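You operate a simulated robot arm through the tools that you are given. There is no shell and no other tool.

The job below is to be done with a simulated robot arm. You get a single attempt, and the scene is never put back.

Task
Make a spin picture with purple paint in the yellow spinner.
Fine: lid wide, dab the disc on the plate, stick back in its pot, lid shut, turn the hand wheel till the paint has spread; leave the spare disc. Set down upright: what you pick out.

It is judged by the outcome, as a careful person would: the job done as asked, and still so three seconds after it is handed in. It fails if anything else is knocked over, pushed out of place, dropped, spilled or broken. Lids that push on must go on centred and level and be pressed home; caps that screw on are set level and turned clockwise until they are tight.

Robot
A 7-joint arm with a two-finger parallel gripper, fixed in place. Base frame: the origin is on the floor under the middle of its stand, x ahead of it, y to its left, z up. Units: mm, degrees, N and s.
It reaches about 1112 mm from its shoulder. Its first joint turns from -166.0 to 166.0 degrees. Payload 3.43 kg.
Tool frame: the origin (TCP) lies between the finger pads and is the grasp point; the fingertips stand 34 mm ahead of it; z points along the fingers, y is the line along which they close. The gripper opens to 128 mm. The fingers are 24 mm wide and 12 mm thick; the gripper's body (48 by 130 mm) begins 96 mm behind the TCP.
Orientation is that of the tool frame in the base frame, as a unit quaternion [w, x, y, z]. With the fingers straight down and closing along the base's y, the tool's x points along the base's -x, its y along +y and its z along -z.

Tools
- The arm moves only by the tool drive_tool. Its arguments are lists of equal length, an entry for each row: "linear": the shift along the tool's x, y, z in units of 400 mm (1.0 is 400 mm), a list of three; "dr": the turn, a rotation vector about the tool's x, y, z in units of 180 degrees (1.0 is 180 degrees), a list of three; "fingers": the closure, from 0 (fully open) to 1 (shut). In form: {"linear": [[tx, ty, tz], ...], "dr": [[rx, ry, rz], ...], "fingers": [fingers, ...]}. A call has 1 to 20 rows; each row is the pose to reach, as a shift and turn from the pose commanded when the call began, along the tool's axes at that moment. A call with a number of a shift or a turn outside -1 to 1 is refused whole. A row lasts 0.2 s, in which the tool goes at most 50 mm and 8.6 degrees; a call with a longer step from one row to the next is refused whole, and so is a gripper value outside its range. Where a pose cannot be reached the arm comes as near as it can. A force on the tool above 90 N (or 10 N above the force at the start of the call, whichever is more), or a blocked arm, ends the call early, and 0.2 s more pass. Each finger travels about 153 mm/s and halts on what it meets, pressing with about 37 N; the grip force reading is that of the motor and also rises with nothing between the fingers. The clock runs only during rows and for 0.2 s after the last one: add rows that repeat a pose to give the fingers time. The reply holds the time, the measured pose of the TCP, the force on the tool along the base axes, the opening and the grip force, in the units named above and with some noise, with the torque about the TCP (base axes, N m) and any sound that the robot's microphone picked up, and new pictures: "show" is both (left out), scene, wrist or none.
- Cameras (640 x 400 px; columns grow to the right, rows downward): "scene" is fixed at [400.7, 501.6, 1546.7]; the picture's right is [-0.78, -0.63, 0.00], its down [-0.61, 0.75, -0.26] and it looks along [0.16, -0.20, -0.97] (base axes); focal length 333 px, centre (320, 200). "wrist" rides on the gripper at [76, -11, -160] in the tool frame; the picture's right is [0.15, 0.99, 0.00], its down [-0.88, 0.13, -0.46] and it looks along [-0.45, 0.07, 0.89] (tool axes); focal length 234 px, centre (320, 200).
- point_at(camera, pixels): for up to 12 pixels [column, row] of the newest picture of that camera ("zoom" is the newest enlarged one), the place [x, y, z] in the base frame of the surface seen there, good to about 3 mm. No time passes.
- zoom(camera, box): a new picture of the part [left, top, right, bottom] of that camera's present view, enlarged. No time passes.
- close_job(): hands the job in; it is judged then, once.

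Open the gripper and draw the arm clear of the work before you hand the job in, unless the task says otherwise.

The tools are called after "Call:" as name(argument=value, ...) on one line, values as JSON. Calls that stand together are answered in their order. drive_tool: Moves the arm, as the interface text tells. Its arguments: {"type":"object","properties":{"linear":{"type":"array","items":{"type":"array","items":{"type":"number"}}},"dr":{"type":"array","items":{"type":"array","items":{"type":"number"}}},"fingers":{"type":"array","items":{"type":"number"}},"show":{"type":"string","enum":["both","scene","wrist","none"]}},"required":["linear","dr","fingers"]} The other tools are called the same way: point_at (camera, pixels) gives the place of the surface under pixels of a picture; zoom (camera, box) takes an enlarged picture of a part of a camera's view; close_job () hands the job in.

At the start:

```text
time: 0.0
tcp_pos: [438.6, 261.5, 1141.3]
tool_rot: [-0.001, 0.0, 1.0, 0.0]
wrist_force: [0.0, 0.2, -0.7]
moment: [0.01, 0.02, 0.0]
gripper_width: 127.9
gripper_force: 0.1
```

scene: 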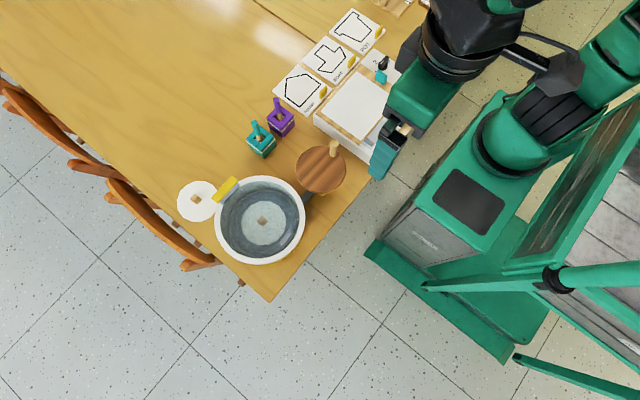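
wrist: 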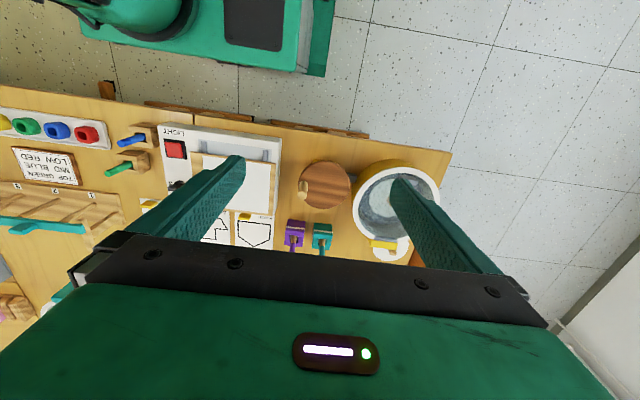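

The scene view shows the spinner at about (260,220), the purple pot at (280,118), the teal pot at (262,140), the spare disc at (197,200) and the wooden hand wheel at (321,168). I'll zoom in on each before moving.

Call:
zoom(camera="scene", box=[160, 90, 360, 280])

Call:
zoom(camera="wrist", box=[270, 140, 470, 270])

```text
2.11 times, centred on (260, 185) of scene
```

zoom: 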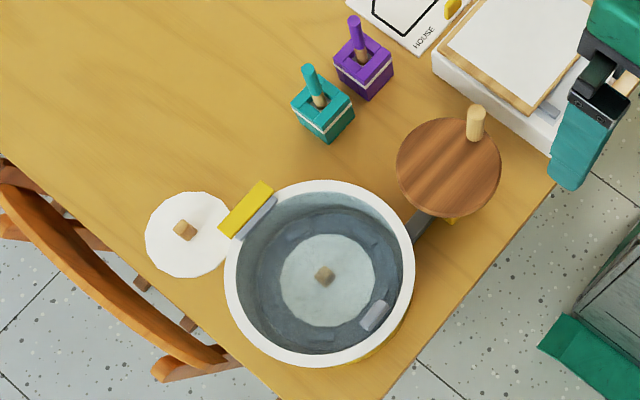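

```text
3.08 times, centred on (370, 205) of wrist
```

zoom: 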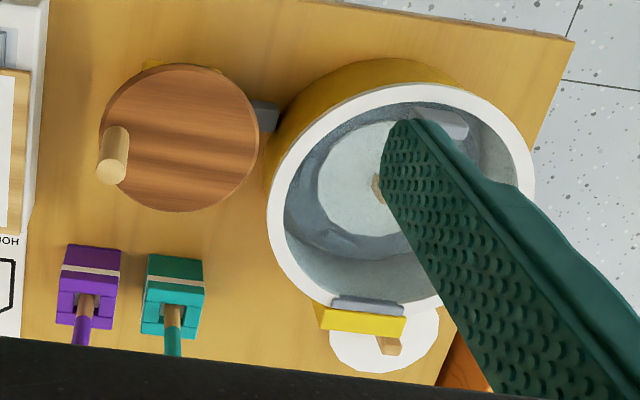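

The zoom shows what looks like a clear lid, with a grey block at (375,315) and a yellow/grey block at (248,210). I'll take 3D points on these.

Call:
zoom(camera="scene", box=[210, 165, 320, 275])

Call:
point_at(camera="scene", pixels=[[260, 220], [277, 239], [226, 189], [235, 194], [303, 220], [216, 225], [265, 178], [262, 262], [240, 225], [262, 243], [275, 200], [285, 160]])

```text
3.64 times, centred on (265, 220) of scene
```

zoom: 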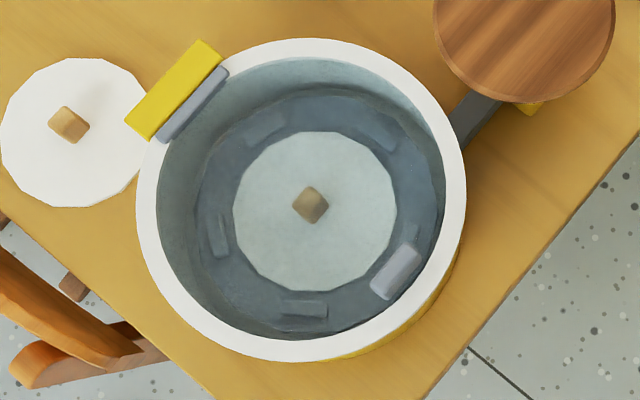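

```text
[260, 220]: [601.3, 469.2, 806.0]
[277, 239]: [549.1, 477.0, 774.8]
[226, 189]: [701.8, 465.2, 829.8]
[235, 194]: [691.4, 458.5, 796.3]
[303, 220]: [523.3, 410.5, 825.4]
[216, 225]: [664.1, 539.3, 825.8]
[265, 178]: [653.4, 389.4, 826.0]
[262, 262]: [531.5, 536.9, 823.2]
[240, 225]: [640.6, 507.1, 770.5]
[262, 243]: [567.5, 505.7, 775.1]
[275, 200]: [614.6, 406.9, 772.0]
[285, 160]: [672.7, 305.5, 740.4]
```

The bright grey block is at scene (286,239). I'll probe that, the centre peg, the plate and the other parts.

Call:
point_at(camera="scene", pixels=[[286, 239], [284, 242], [289, 235], [283, 246], [262, 221], [270, 215], [250, 215], [262, 235], [279, 229], [230, 192], [221, 194], [234, 181]])

Call:
point_at(camera="scene", pixels=[[279, 105], [278, 101], [281, 112], [277, 128], [291, 123], [283, 133], [269, 119], [275, 117], [290, 115], [255, 123], [262, 140], [256, 128]])

Call:
point_at(camera="scene", pixels=[[320, 168], [334, 142], [333, 150], [300, 160], [340, 180], [320, 190], [305, 198], [300, 200], [320, 145], [197, 200], [185, 190], [210, 210]])

```text
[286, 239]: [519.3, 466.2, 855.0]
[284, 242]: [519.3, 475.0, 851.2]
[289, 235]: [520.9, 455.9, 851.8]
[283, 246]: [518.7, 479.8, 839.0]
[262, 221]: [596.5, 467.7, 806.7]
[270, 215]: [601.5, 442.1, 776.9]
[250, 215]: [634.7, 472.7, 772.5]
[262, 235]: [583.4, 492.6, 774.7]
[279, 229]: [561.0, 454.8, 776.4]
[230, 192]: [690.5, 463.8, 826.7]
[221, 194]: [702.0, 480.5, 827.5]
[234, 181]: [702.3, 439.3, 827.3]
```

```text
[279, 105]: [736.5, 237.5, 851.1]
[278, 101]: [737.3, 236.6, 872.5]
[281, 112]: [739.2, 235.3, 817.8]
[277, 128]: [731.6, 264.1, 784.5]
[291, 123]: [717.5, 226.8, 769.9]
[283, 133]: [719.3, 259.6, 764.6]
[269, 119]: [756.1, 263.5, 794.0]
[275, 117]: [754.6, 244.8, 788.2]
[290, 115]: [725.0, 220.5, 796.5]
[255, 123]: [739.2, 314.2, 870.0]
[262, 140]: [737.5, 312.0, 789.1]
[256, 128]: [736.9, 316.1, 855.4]
```

```text
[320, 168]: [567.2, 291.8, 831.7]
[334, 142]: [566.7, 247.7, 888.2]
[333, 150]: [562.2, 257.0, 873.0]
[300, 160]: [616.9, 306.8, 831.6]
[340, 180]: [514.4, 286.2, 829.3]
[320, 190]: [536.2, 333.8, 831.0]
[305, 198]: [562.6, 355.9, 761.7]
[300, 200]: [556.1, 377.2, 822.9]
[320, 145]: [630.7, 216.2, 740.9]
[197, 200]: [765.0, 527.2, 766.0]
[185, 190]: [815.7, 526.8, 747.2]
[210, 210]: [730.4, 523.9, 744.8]
```

Readings so far:
- Bowl centre is about (600,467), with the rim at z≈826.
- The lid handle is at about (519,466), top z≈855.
- The hinge is on the far side, at x≈695.

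I'll move above the handle with the tool pointing down and look with the wrist camera.

Call:
drive_tool(linear=[[-0.03, 0.073, 0.05], [-0.06, 0.146, 0.1], [-0.09, 0.219, 0.15], [-0.12, 0.292, 0.2], [-0.15, 0.365, 0.25], [-0.18, 0.438, 0.3], [-0.202, 0.511, 0.35], [-0.202, 0.511, 0.35]], dr=[[0, 0, 0], [0, 0, 0], [0, 0, 0], [0, 0, 0], [0, 0, 0], [0, 0, 0], [0, 0, 0], [0, 0, 0]], fingers=[0.3, 0.4, 0.45, 0.45, 0.45, 0.45, 0.45, 0.45])

```text
time: 1.8
tcp_pos: [506.4, 465.3, 1008.1]
tool_rot: [0.007, 0.0, 1.0, 0.001]
wrist_force: [0.7, -0.2, 0.8]
moment: [0.02, 0.01, 0.0]
gripper_width: 70.4
gripper_force: 0.0
```

scene: 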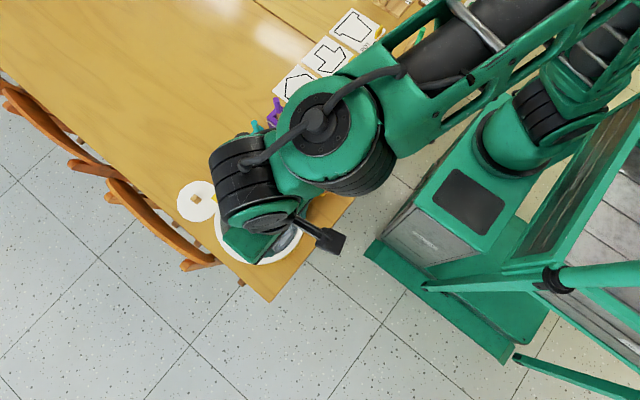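
wrist: 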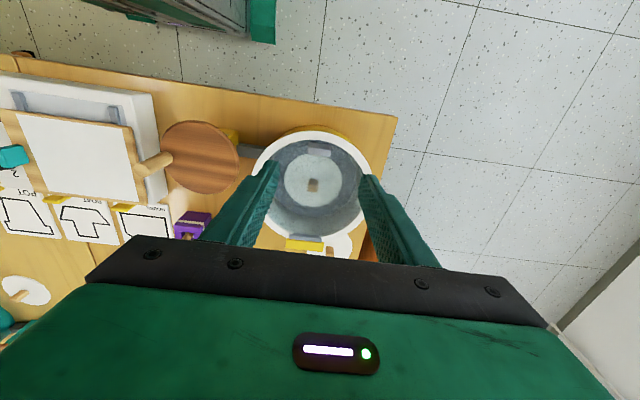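

The TCP reads x=506, short of the 519 I commanded, so the arm may still be settling. I'll hold briefly and re-read, and zoom in on the lid.

Call:
drive_tool(linear=[[0, 0, 0], [0, 0, 0]], dr=[[0, 0, 0], [0, 0, 0]], fingers=[0.45, 0.45], show="wrist")

Call:
zoom(camera="wrist", box=[240, 120, 400, 270])

```text
time: 2.4
tcp_pos: [508.2, 464.7, 1008.7]
tool_rot: [0.006, 0.0, 1.0, 0.0]
wrist_force: [0.3, -0.7, 0.1]
moment: [0.0, 0.0, 0.03]
gripper_width: 70.4
gripper_force: 0.1
```

wrist: 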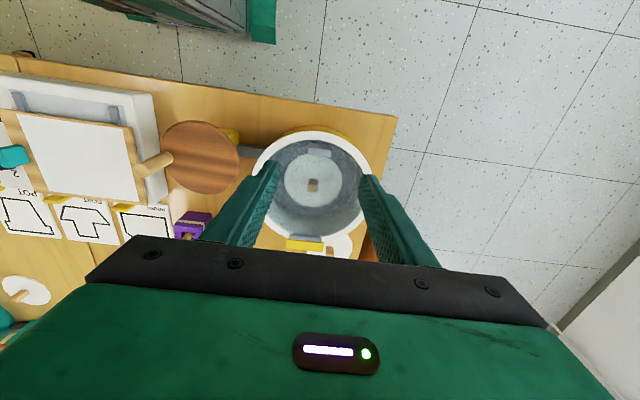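

```text
2.67 times, centred on (320, 195) of wrist
```

zoom: 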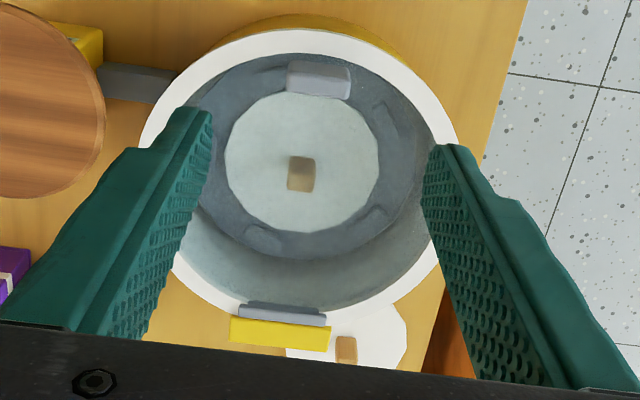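

The pose is 11 mm short in x and creeping slowly. I'll hold longer to see whether it converges, and take points on the handle from the wrist view.

Call:
drive_tool(linear=[[0, 0, 0], [0, 0, 0], [0, 0, 0], [0, 0, 0], [0, 0, 0], [0, 0, 0], [0, 0, 0], [0, 0, 0]], dr=[[0, 0, 0], [0, 0, 0], [0, 0, 0], [0, 0, 0], [0, 0, 0], [0, 0, 0], [0, 0, 0], [0, 0, 0]], fingers=[0.45, 0.45, 0.45, 0.45, 0.45, 0.45, 0.45, 0.45], show="wrist")

Call:
point_at(camera="wrist", pixels=[[319, 152], [311, 151], [329, 152], [319, 157], [309, 154], [331, 156], [319, 148], [313, 185], [305, 246], [305, 241], [305, 236], [290, 240]])

```text
time: 4.2
tcp_pos: [507.6, 464.2, 1008.6]
tool_rot: [0.007, 0.0, 1.0, 0.001]
wrist_force: [-0.4, -0.4, 0.0]
moment: [0.01, -0.01, -0.01]
gripper_width: 70.1
gripper_force: 0.1
```

wrist: 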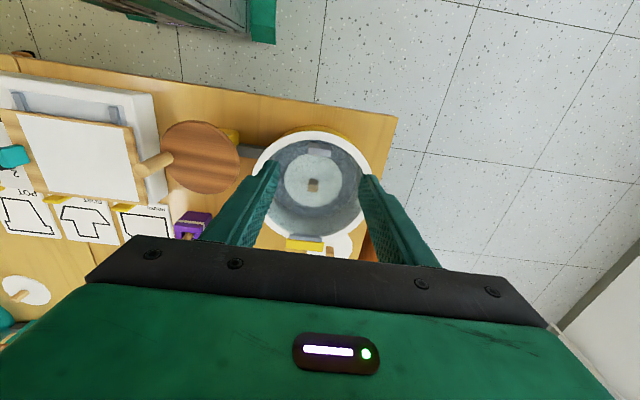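

```text
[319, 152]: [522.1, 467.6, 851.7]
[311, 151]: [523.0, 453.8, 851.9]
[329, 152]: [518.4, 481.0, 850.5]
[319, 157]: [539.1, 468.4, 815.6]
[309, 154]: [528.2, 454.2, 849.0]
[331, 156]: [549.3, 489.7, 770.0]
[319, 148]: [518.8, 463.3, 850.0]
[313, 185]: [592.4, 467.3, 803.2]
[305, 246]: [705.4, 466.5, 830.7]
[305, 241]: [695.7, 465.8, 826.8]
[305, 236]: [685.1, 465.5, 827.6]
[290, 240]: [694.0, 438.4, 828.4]
```

There is a steady offset of about 12 mm in x and 7 mm in z, so I'll correct against measured poses. The handle spans x≈516–527, y≈453–481, top z≈851, so I'll descend to about z=905 centred over (521,467).

Call:
drive_tool(linear=[[-0.033, 0.007, 0.07], [-0.033, 0.007, 0.14], [-0.033, 0.007, 0.2], [-0.033, 0.007, 0.26], [-0.033, 0.007, 0.26], [-0.033, 0.007, 0.26]], dr=[[0, 0.004, 0], [0, 0.004, 0], [0, 0.004, 0], [0, 0.004, 0], [0, 0.004, 0], [0, 0.004, 0]], fingers=[0.45, 0.45, 0.45, 0.5, 0.5, 0.5], show="wrist")

Call:
zoom(camera="wrist", box=[220, 100, 420, 250])

```text
time: 5.6
tcp_pos: [523.3, 466.1, 904.9]
tool_rot: [-0.002, 0.0, 1.0, 0.0]
wrist_force: [0.6, 1.1, 1.7]
moment: [0.02, -0.02, 0.0]
gripper_width: 64.2
gripper_force: 0.0
```

wrist: 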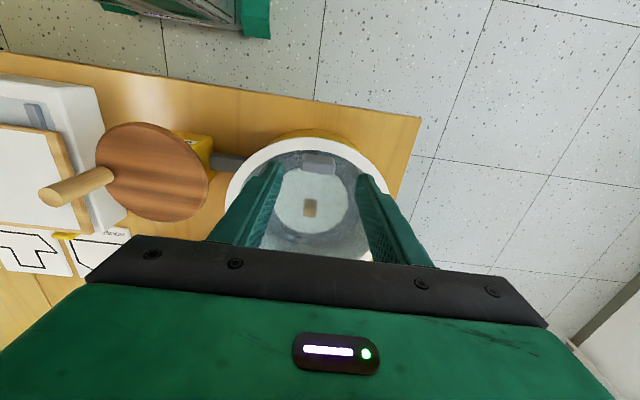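

```text
2.67 times, centred on (320, 175) of wrist
```

zoom: 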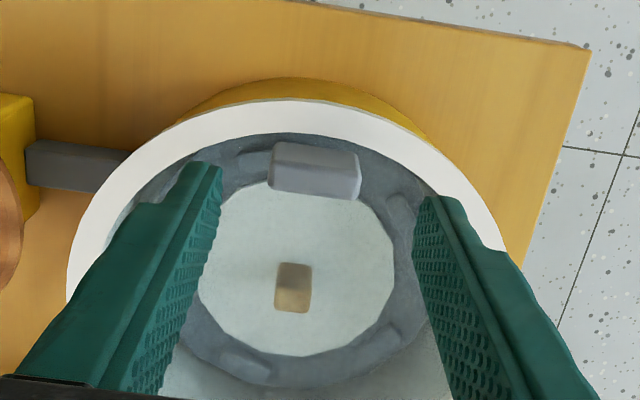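

The handle now appears at wrist (318,160). I'll measure its corners again from here.

Call:
point_at(camera="wrist", pixels=[[318, 155], [318, 158], [318, 163], [318, 168], [304, 158], [307, 162], [331, 158], [333, 165], [326, 171], [318, 172], [300, 150], [318, 141]])

Call:
zoom(camera="wrist", box=[290, 140, 350, 180])

```text
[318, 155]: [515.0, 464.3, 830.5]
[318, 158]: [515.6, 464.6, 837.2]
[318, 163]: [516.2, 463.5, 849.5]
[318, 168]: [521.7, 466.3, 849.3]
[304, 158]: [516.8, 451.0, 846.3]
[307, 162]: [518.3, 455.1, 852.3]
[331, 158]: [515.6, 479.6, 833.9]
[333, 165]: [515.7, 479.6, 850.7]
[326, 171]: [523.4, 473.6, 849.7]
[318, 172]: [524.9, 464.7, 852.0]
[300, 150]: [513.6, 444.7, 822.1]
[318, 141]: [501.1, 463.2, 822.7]
```

```text
10.00 times, centred on (320, 160) of wrist
```

zoom: 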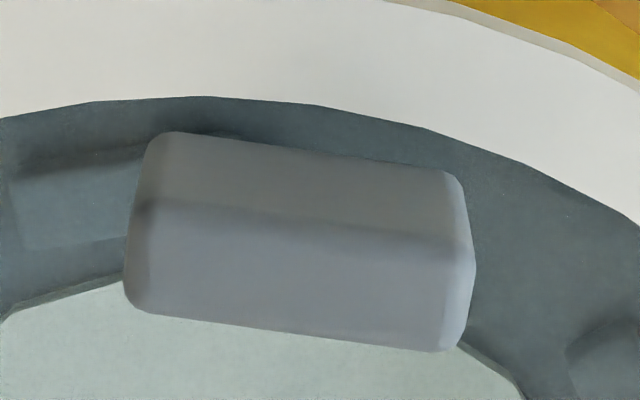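

The handle is 12 × 30 × 24 mm, centred at (521,466). I'll descend to TCP z≈864 (tips ≈830) and close on its ends.

Call:
drive_tool(linear=[[0.005, 0, 0.05], [0.005, 0, 0.1], [0.005, 0, 0.1], [0.005, 0, 0.1]], dr=[[0, -0.001, 0], [0, -0.001, 0], [0, -0.001, 0], [0, -0.001, 0]], fingers=[0.5, 0.5, 0.5, 0.5], show="wrist")

Call:
zoom(camera="wrist", box=[220, 100, 420, 250])

```text
time: 6.6
tcp_pos: [520.0, 466.0, 865.5]
tool_rot: [0.002, 0.0, 1.0, 0.001]
wrist_force: [0.1, 0.1, -0.7]
moment: [0.0, 0.0, -0.01]
gripper_width: 64.1
gripper_force: 0.1
```

wrist: 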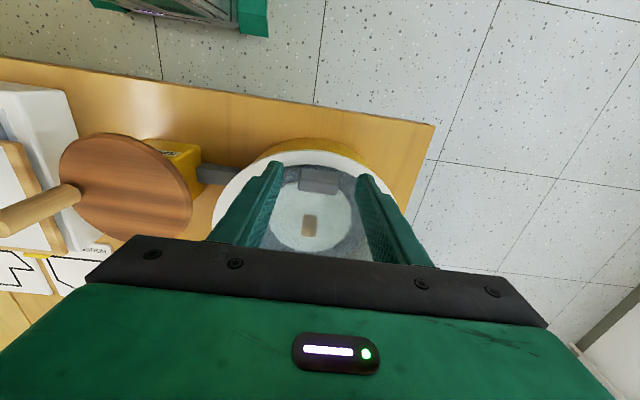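

```text
2.67 times, centred on (320, 175) of wrist
```

zoom: 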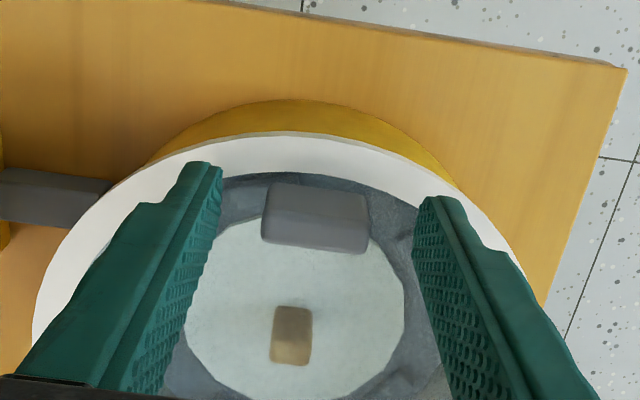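

The fingers straddle the handle, with no contact force. Closing now.

Call:
drive_tool(linear=[[0, 0, 0], [0, 0, 0], [0, 0, 0]], dr=[[0, 0, 0], [0, 0, 0], [0, 0, 0]], fingers=[0.7, 0.9, 0.9], show="wrist")

Call:
zoom(camera="wrist", box=[220, 100, 420, 250])

```text
time: 7.4
tcp_pos: [519.2, 465.2, 865.2]
tool_rot: [0.0, 0.0, 1.0, -0.001]
wrist_force: [-1.3, -11.5, 0.5]
moment: [-0.37, 0.15, -0.02]
gripper_width: 33.7
gripper_force: 45.0
```

wrist: 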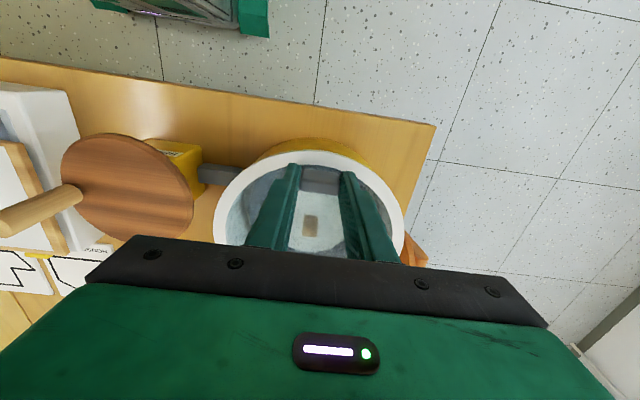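

```text
2.67 times, centred on (320, 175) of wrist
```

zoom: 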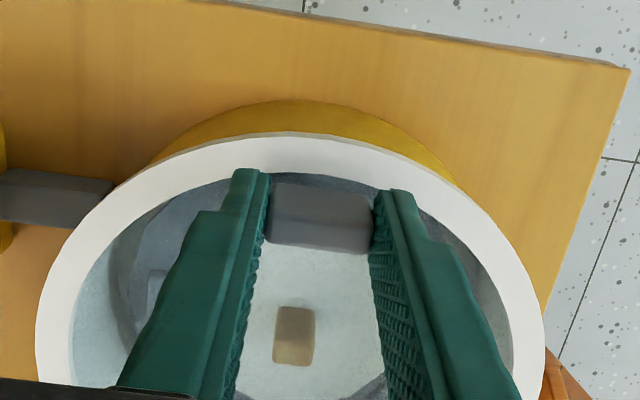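

The handle is gripped (width 33.7, force 45). Next I lift along an arc about the hinge (about x=692, z=824), turning the tool with the lid, 20° first.

Call:
drive_tool(linear=[[-0.0106, -0.002, -0.0373], [-0.0244, -0.002, -0.0736], [-0.0413, -0.002, -0.1085], [-0.0612, -0.002, -0.1418], [-0.0612, -0.002, -0.1418]], dr=[[0, 0.0278, 0], [0, 0.0556, 0], [0, 0.0833, 0], [0, 0.1111, 0], [0, 0.1111, 0]], fingers=[0.9, 0.9, 0.9, 0.9, 0.9], show="both")

Call:
zoom(camera="wrist", box=[200, 100, 440, 270])

```text
time: 8.6
tcp_pos: [544.3, 464.6, 922.4]
tool_rot: [-0.173, 0.0, 0.985, -0.001]
wrist_force: [1.4, -40.4, 4.0]
moment: [-0.84, -0.75, 0.43]
gripper_width: 33.7
gripper_force: 45.0
```

scene: 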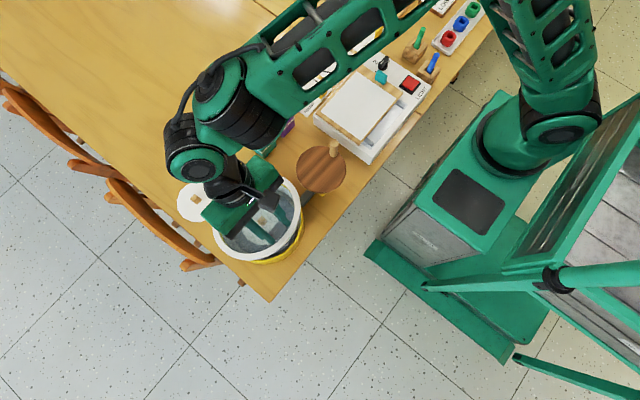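
wrist: 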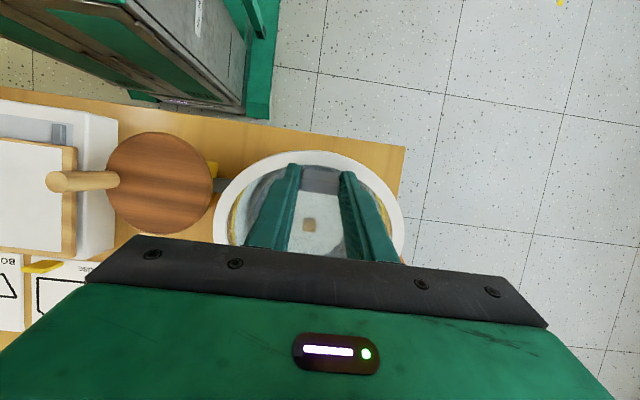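

```text
2.35 times, centred on (320, 185) of wrist
```

zoom: 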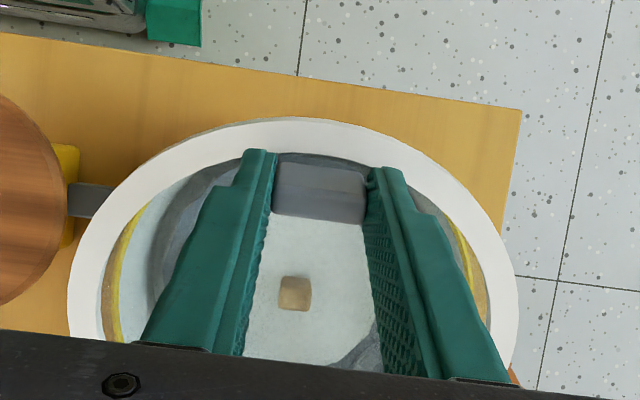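

The lid is opening, white ring included. Side force has grown to −40 N in y, so I'll nudge +1.2 mm in y at this angle and see how the reading responds.

Call:
drive_tool(linear=[[0, 0.003, 0], [0, 0.003, 0]], dr=[[0, 0, 0], [0, 0, 0]], fingers=[0.9, 0.9], show="none")

```text
time: 9.2
tcp_pos: [543.0, 465.8, 922.3]
tool_rot: [-0.174, 0.001, 0.985, -0.001]
wrist_force: [6.1, -54.1, 0.4]
moment: [-0.94, -0.82, 0.38]
gripper_width: 33.1
gripper_force: 44.6
```

Moving +y increased it to −54 N, so the arm is pushing +y. I'll shift −4 mm in y to relieve it.

Call:
drive_tool(linear=[[0, -0.005, 0], [0, -0.01, 0], [0, -0.01, 0]], dr=[[0, 0, 0], [0, 0, 0], [0, 0, 0]], fingers=[0.9, 0.9, 0.9], show="none")

```text
time: 10.0
tcp_pos: [544.6, 465.4, 921.5]
tool_rot: [-0.173, 0.001, 0.985, 0.001]
wrist_force: [13.8, -19.6, -10.5]
moment: [-0.41, 0.19, 0.05]
gripper_width: 33.7
gripper_force: 44.7
```

That brought it down to −20 N. I'll continue the arc another 25° with a further −2 mm in y.

Call:
drive_tool(linear=[[-0.0106, -0.005, -0.0373], [-0.0244, -0.005, -0.0736], [-0.0413, -0.005, -0.1085], [-0.0612, -0.005, -0.1418], [-0.0839, -0.005, -0.1732], [-0.0839, -0.005, -0.1732]], dr=[[0, 0.0278, 0], [0, 0.0556, 0], [0, 0.0833, 0], [0, 0.1111, 0], [0, 0.1389, 0], [0, 0.1389, 0]], fingers=[0.9, 0.9, 0.9, 0.9, 0.9, 0.9], show="both")

Call:
zoom(camera="wrist", box=[200, 100, 440, 270])

```text
time: 11.4
tcp_pos: [595.5, 464.6, 976.7]
tool_rot: [-0.382, -0.003, 0.924, -0.001]
wrist_force: [2.5, 24.5, 5.1]
moment: [0.79, -0.89, -0.43]
gripper_width: 33.6
gripper_force: 44.7
```

scene: 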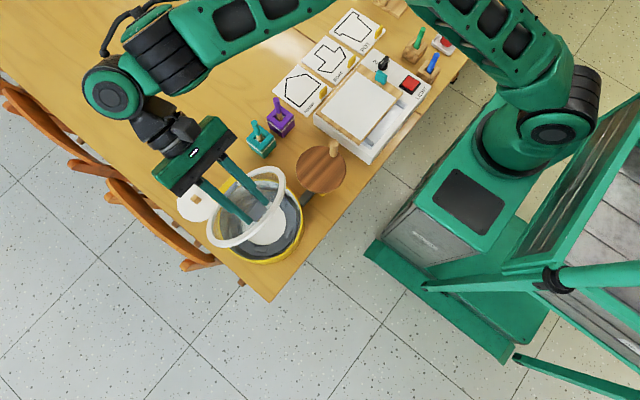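
wrist: 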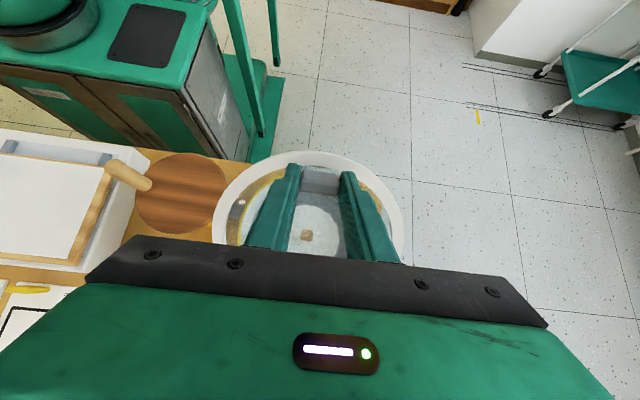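

```text
2.35 times, centred on (320, 185) of wrist
```

zoom: 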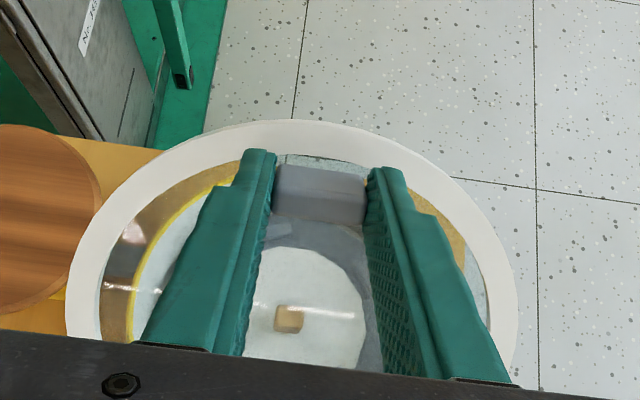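

The lid is at 45° and tracking well; the y force is now +24 N, so I'll shift +1.2 mm back. Continuing 25° more.

Call:
drive_tool(linear=[[-0.0106, 0.003, -0.0373], [-0.0244, 0.003, -0.0736], [-0.0413, 0.003, -0.1085], [-0.0612, 0.003, -0.1418], [-0.0839, 0.003, -0.1732], [-0.0839, 0.003, -0.1732]], dr=[[0, 0.0278, 0], [0, 0.0556, 0], [0, 0.0833, 0], [0, 0.1111, 0], [0, 0.1389, 0], [0, 0.1389, 0]], fingers=[0.9, 0.9, 0.9, 0.9, 0.9, 0.9], show="both")

```text
time: 12.8
tcp_pos: [657.4, 463.3, 1002.1]
tool_rot: [-0.551, 0.019, 0.834, 0.017]
wrist_force: [-1.5, 73.5, -15.1]
moment: [0.46, 0.91, -0.6]
gripper_width: 34.2
gripper_force: 45.7
out of reach, approached as far as the arm can: row 4, 5, 6
```

scene: 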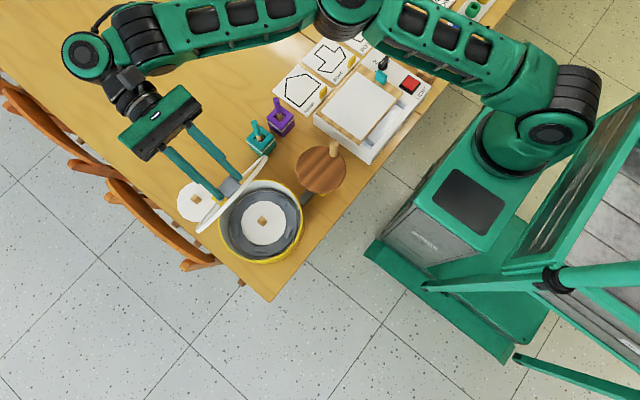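
wrist: 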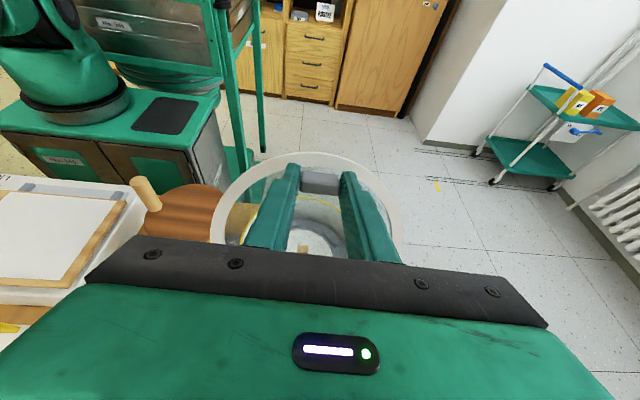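

The last rows were out of reach at about 67° tilt, and the lid is about 67–70° open with a +73 N side force. The handle can pivot between the pads, so I'll tilt the tool back about 17° around the contact point and ease +y.

Call:
drive_tool(linear=[[0.006, 0.004, 0.0003], [0.0118, 0.007, 0.0012], [0.0168, 0.007, 0.0025], [0.0168, 0.007, 0.0025]], dr=[[0, -0.0333, 0], [0, -0.0667, 0], [0, -0.0944, 0], [0, -0.0944, 0]], fingers=[0.9, 0.9, 0.9, 0.9], show="both")

Call:
zoom(camera="wrist", box=[200, 100, 440, 270])

```text
time: 13.8
tcp_pos: [655.2, 462.6, 1011.6]
tool_rot: [-0.419, 0.019, 0.907, 0.014]
wrist_force: [-2.3, 44.3, 3.2]
moment: [0.89, 0.47, -0.41]
gripper_width: 37.9
gripper_force: 22.3
```

scene: 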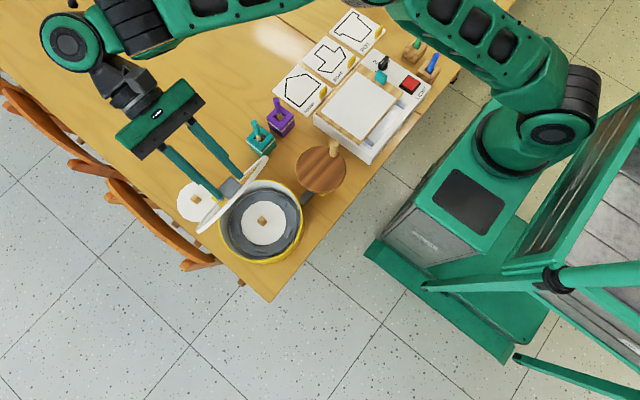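
wrist: 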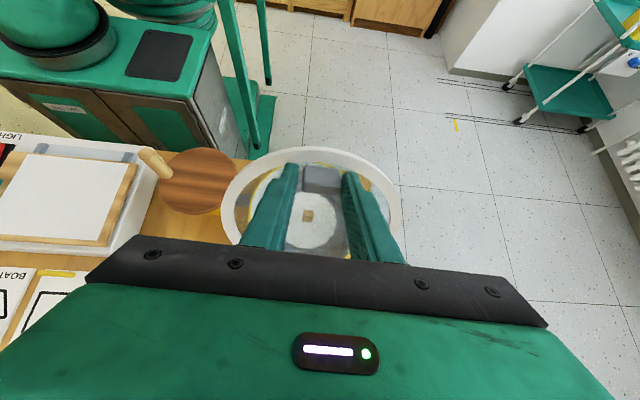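

```text
2.35 times, centred on (320, 185) of wrist
```

zoom: 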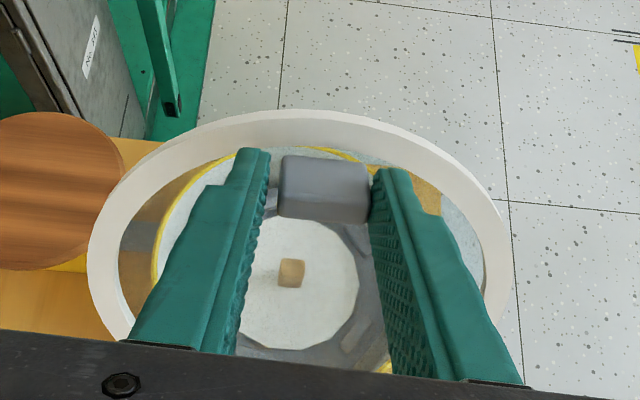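

The tool is skewed by about 2.4° and 1.3°, and the fingers are wedged open a little (37.9 mm). I'll straighten the tool and recentre about +4 mm in y.

Call:
drive_tool(linear=[[0, 0.005, 0], [0, 0.01, 0], [0, 0.01, 0]], dr=[[0.0066, 0, -0.0036], [0.0132, 0, -0.0073], [0.0132, 0, -0.0073]], fingers=[0.92, 0.92, 0.92], show="wrist")

Call:
zoom(camera="wrist", box=[200, 100, 440, 270])

```text
time: 14.6
tcp_pos: [656.6, 464.7, 1011.1]
tool_rot: [-0.421, 0.0, 0.907, -0.001]
wrist_force: [5.6, 33.4, 3.0]
moment: [0.73, -1.09, -0.78]
gripper_width: 33.5
gripper_force: 45.1
```

wrist: 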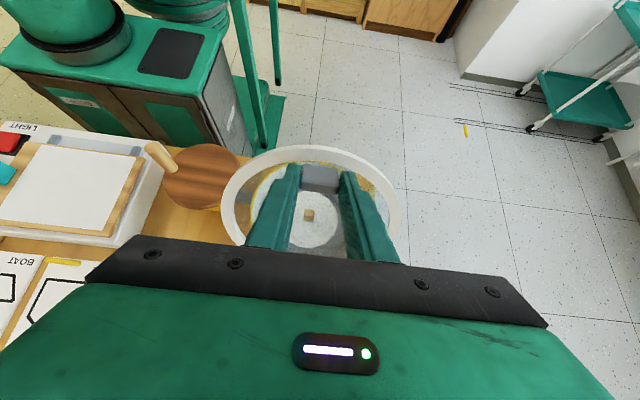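

```text
2.35 times, centred on (320, 185) of wrist
```

zoom: 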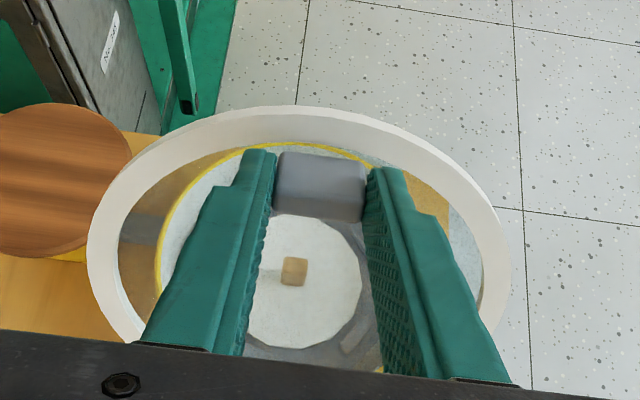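

The grip is firm again (33.5 mm, 45 N), tool pitch ≈50°, lid ≈67°. I'll continue the arc, letting the handle pivot in the pads while the tool tilts back slightly.

Call:
drive_tool(linear=[[-0.0138, 0.004, -0.0349], [-0.0305, 0.005, -0.068], [-0.05, 0.005, -0.0994], [-0.05, 0.005, -0.0994]], dr=[[0, -0.0167, 0], [0, -0.0333, 0], [0, -0.05, 0], [0, -0.05, 0]], fingers=[0.92, 0.92, 0.92, 0.92], show="both")

Call:
zoom(camera="wrist", box=[200, 100, 440, 270])

```text
time: 15.6
tcp_pos: [702.5, 464.9, 1021.8]
tool_rot: [-0.346, 0.001, 0.938, 0.001]
wrist_force: [-6.0, 8.4, -9.4]
moment: [0.06, 1.14, -0.03]
gripper_width: 33.5
gripper_force: 45.7
```

scene: 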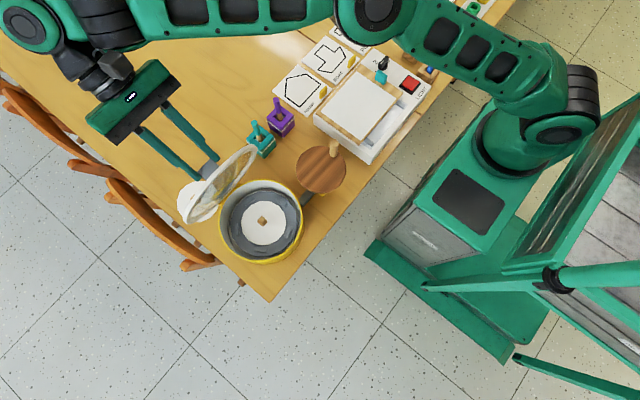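
wrist: 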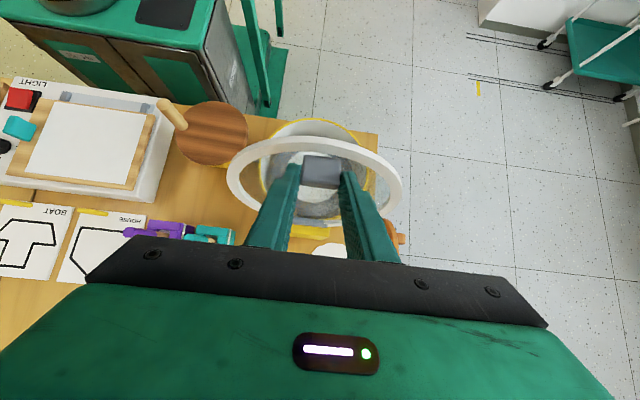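

```text
2.35 times, centred on (320, 185) of wrist
```

zoom: 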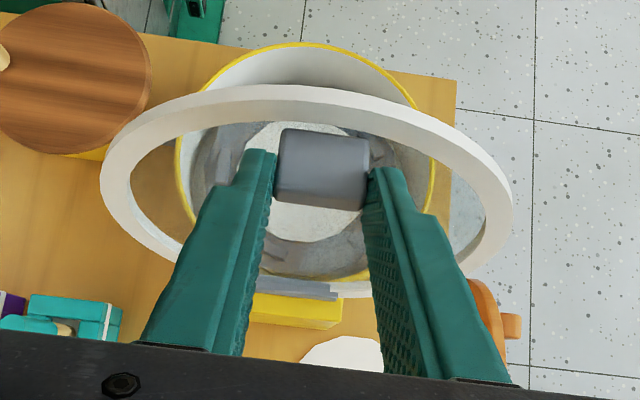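

The lid is at about 82° with low forces. Continuing past vertical, another 15°, at constant tool pitch.

Call:
drive_tool(linear=[[-0.0305, 0.001, -0.0247], [-0.0627, 0.001, -0.047], [-0.0969, 0.001, -0.0663], [-0.0969, 0.001, -0.0663]], dr=[[0, 0, 0], [0, 0, 0], [0, 0, 0], [0, 0, 0]], fingers=[0.92, 0.92, 0.92, 0.92], show="both")

Call:
zoom(camera="wrist", box=[200, 100, 440, 270])

```text
time: 16.6
tcp_pos: [701.8, 464.8, 1023.9]
tool_rot: [-0.346, 0.0, 0.938, 0.002]
wrist_force: [-3.6, 1.2, -17.5]
moment: [-0.04, 0.74, 0.19]
gripper_width: 33.5
gripper_force: 45.1
out of reach, approached as far as the arm can: row 1, 2, 3, 4
```

scene: 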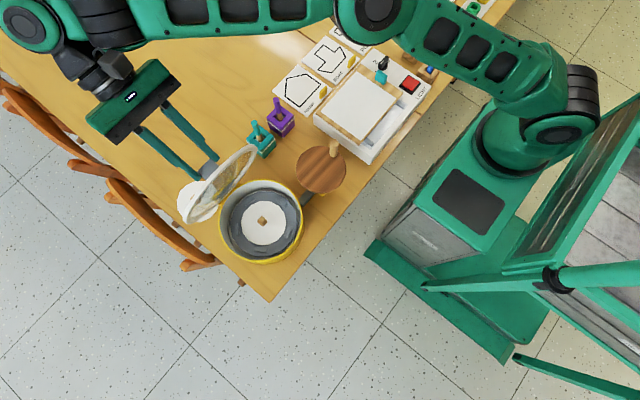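
wrist: 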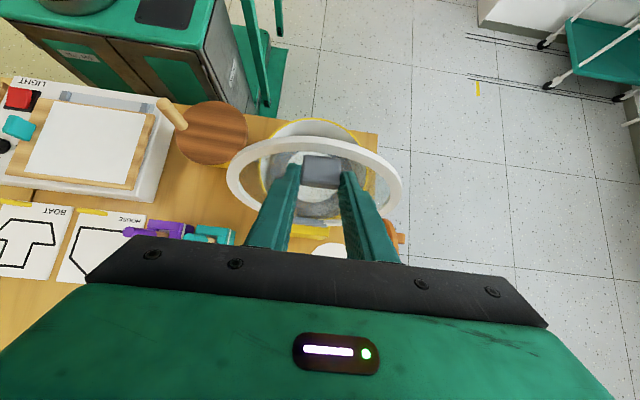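

```text
2.35 times, centred on (320, 185) of wrist
```

zoom: 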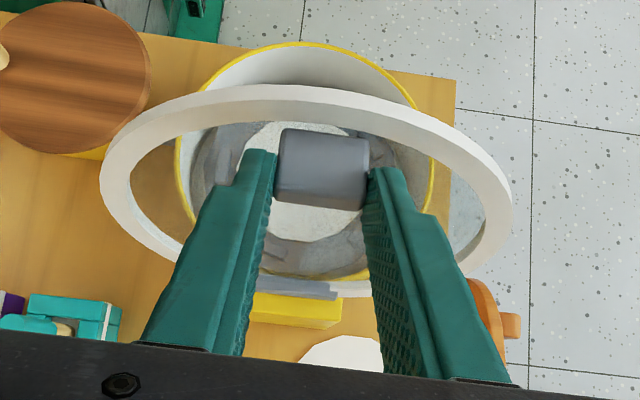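

That pose is at the reach limit for this pitch. I'll tilt the tool back 20° around the handle, letting it pivot in the grip, so I can reach further in +x.

Call:
drive_tool(linear=[[0.007, 0, 0.0004], [0.0139, 0, 0.0017], [0.0197, 0, 0.0035], [0.0197, 0, 0.0035]], dr=[[0, -0.0389, 0], [0, -0.0778, 0], [0, -0.1111, 0], [0, -0.1111, 0]], fingers=[0.92, 0.92, 0.92, 0.92], show="wrist")

Call:
zoom(camera="wrist", box=[200, 100, 440, 270])

```text
time: 17.6
tcp_pos: [692.3, 464.6, 1027.7]
tool_rot: [-0.18, -0.002, 0.984, 0.0]
wrist_force: [-6.0, 5.9, 15.7]
moment: [-0.09, 0.99, 0.01]
gripper_width: 33.9
gripper_force: 44.7
```

wrist: 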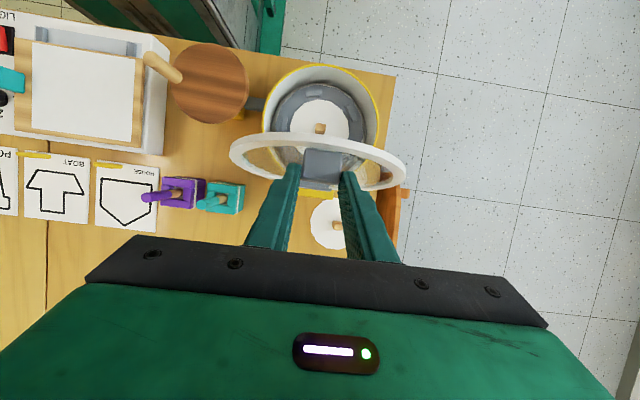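

```text
2.35 times, centred on (320, 185) of wrist
```

zoom: 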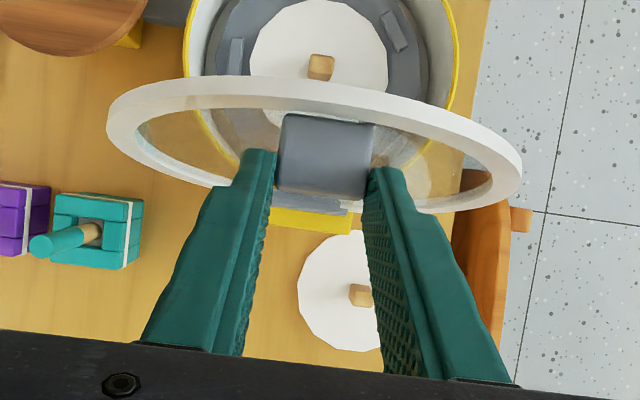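

Tool pitch is now about 21°, the grip is still firm and the lid is at about 82°. Continuing the arc past vertical.

Call:
drive_tool(linear=[[-0.0185, 0, -0.0065], [-0.037, 0, -0.0129], [-0.0565, 0, -0.0185], [-0.0755, 0, -0.0237], [-0.0755, 0, -0.0237]], dr=[[0, 0, 0], [0, 0, 0], [0, 0, 0], [0, 0, 0], [0, 0, 0]], fingers=[0.92, 0.92, 0.92, 0.92, 0.92], show="both")

Call:
zoom(camera="wrist", box=[200, 100, 440, 270])

```text
time: 18.8
tcp_pos: [722.5, 465.4, 1025.1]
tool_rot: [-0.181, -0.001, 0.983, -0.002]
wrist_force: [-5.9, -7.3, 5.2]
moment: [-0.3, 1.48, -0.01]
gripper_width: 34.0
gripper_force: 44.9
```

scene: 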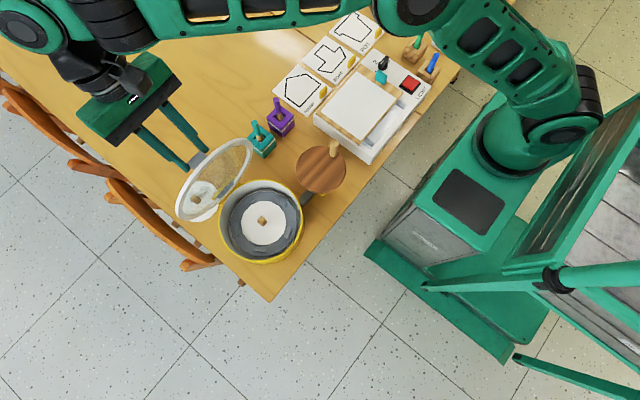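
wrist: 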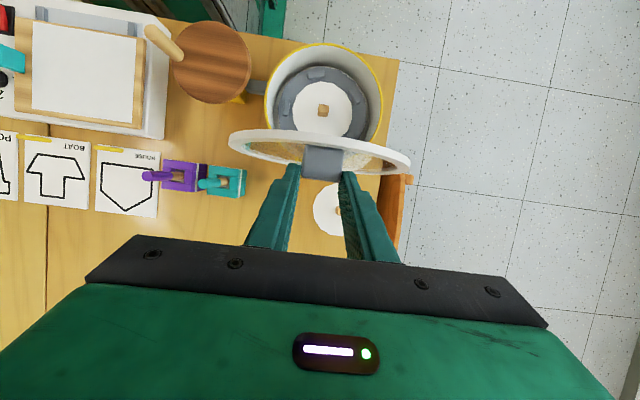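

```text
2.35 times, centred on (320, 185) of wrist
```

zoom: 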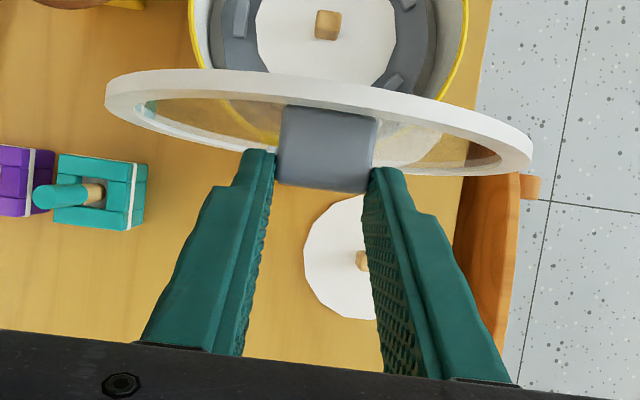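

The lid is just past vertical. I'll continue slowly toward its stop, watching the force.

Call:
drive_tool(linear=[[-0.0198, 0, -0.0044], [-0.0396, 0, -0.0083], [-0.06, 0, -0.0115], [-0.0801, 0, -0.0142], [-0.0801, 0, -0.0142]], dr=[[0, 0, 0], [0, 0, 0], [0, 0, 0], [0, 0, 0], [0, 0, 0]], fingers=[0.92, 0.92, 0.92, 0.92, 0.92], show="both")

Call:
zoom(camera="wrist", box=[200, 100, 440, 270])

```text
time: 20.0
tcp_pos: [755.8, 465.2, 1019.3]
tool_rot: [-0.181, -0.001, 0.984, -0.002]
wrist_force: [-3.1, -17.1, 6.6]
moment: [-0.67, 1.08, 0.15]
gripper_width: 33.6
gripper_force: 44.7
```

scene: 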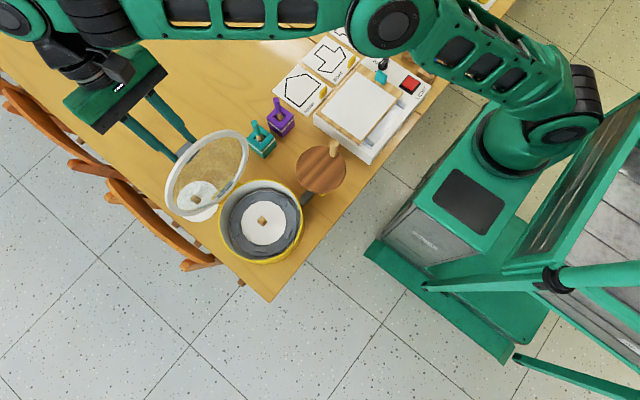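
wrist: 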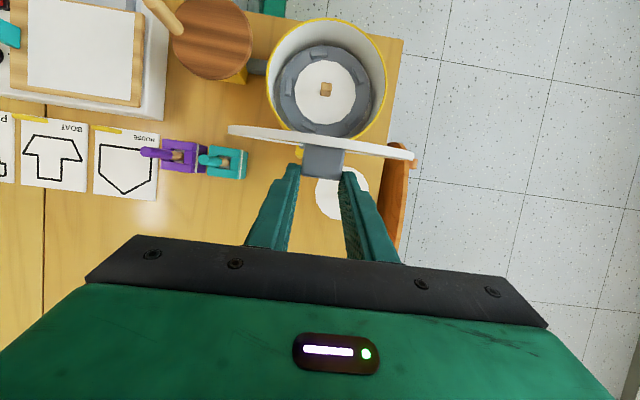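

```text
2.35 times, centred on (320, 185) of wrist
```

zoom: 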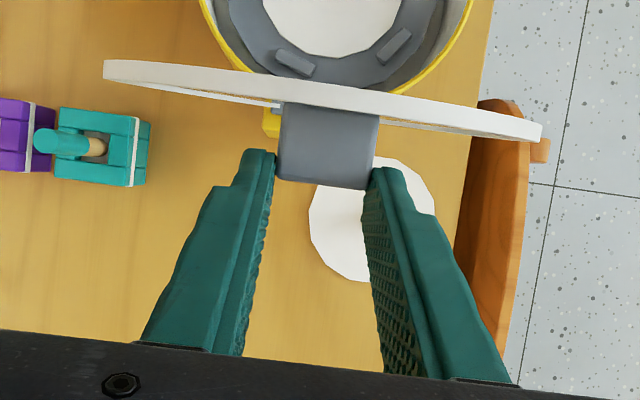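

The lid is at about 102° with no stop felt yet, and forces are low. Continuing slowly.

Call:
drive_tool(linear=[[-0.0208, 0.0, 0.0], [-0.0417, 0.0, 0.0], [-0.061, 0.0, 0.0014], [-0.0813, 0.0, 0.0032], [-0.0813, 0.0, 0.0032]], dr=[[0, 0, 0], [0, 0, 0], [0, 0, 0], [0, 0, 0], [0, 0, 0]], fingers=[0.92, 0.92, 0.92, 0.92, 0.92], show="both")

Call:
zoom(camera="wrist", box=[200, 100, 440, 270])

```text
time: 21.2
tcp_pos: [790.3, 469.3, 1009.7]
tool_rot: [-0.18, -0.001, 0.984, -0.001]
wrist_force: [-0.4, 0.6, -0.5]
moment: [0.0, 0.02, 0.02]
gripper_width: 10.1
gripper_force: 0.0
```

scene: 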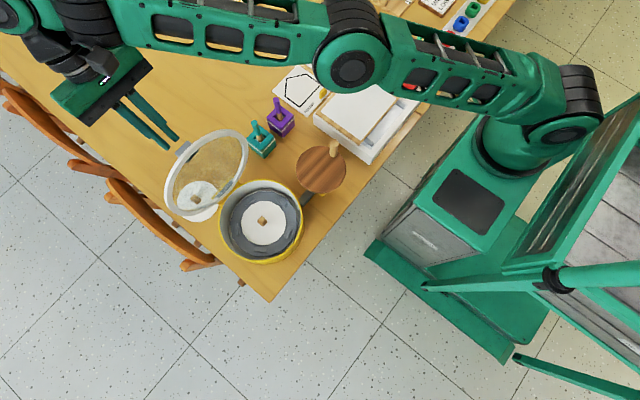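
wrist: 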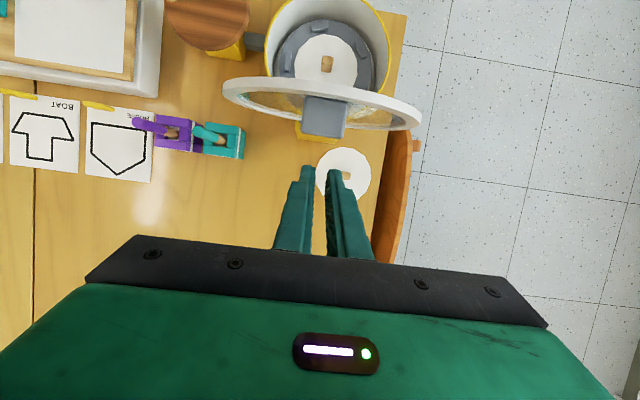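

```text
2.35 times, centred on (320, 185) of wrist
```

zoom: 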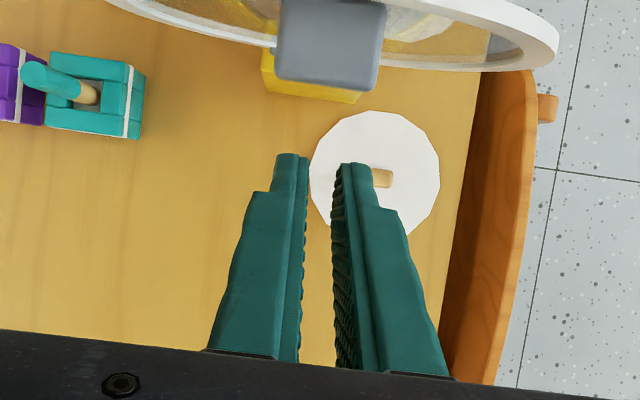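

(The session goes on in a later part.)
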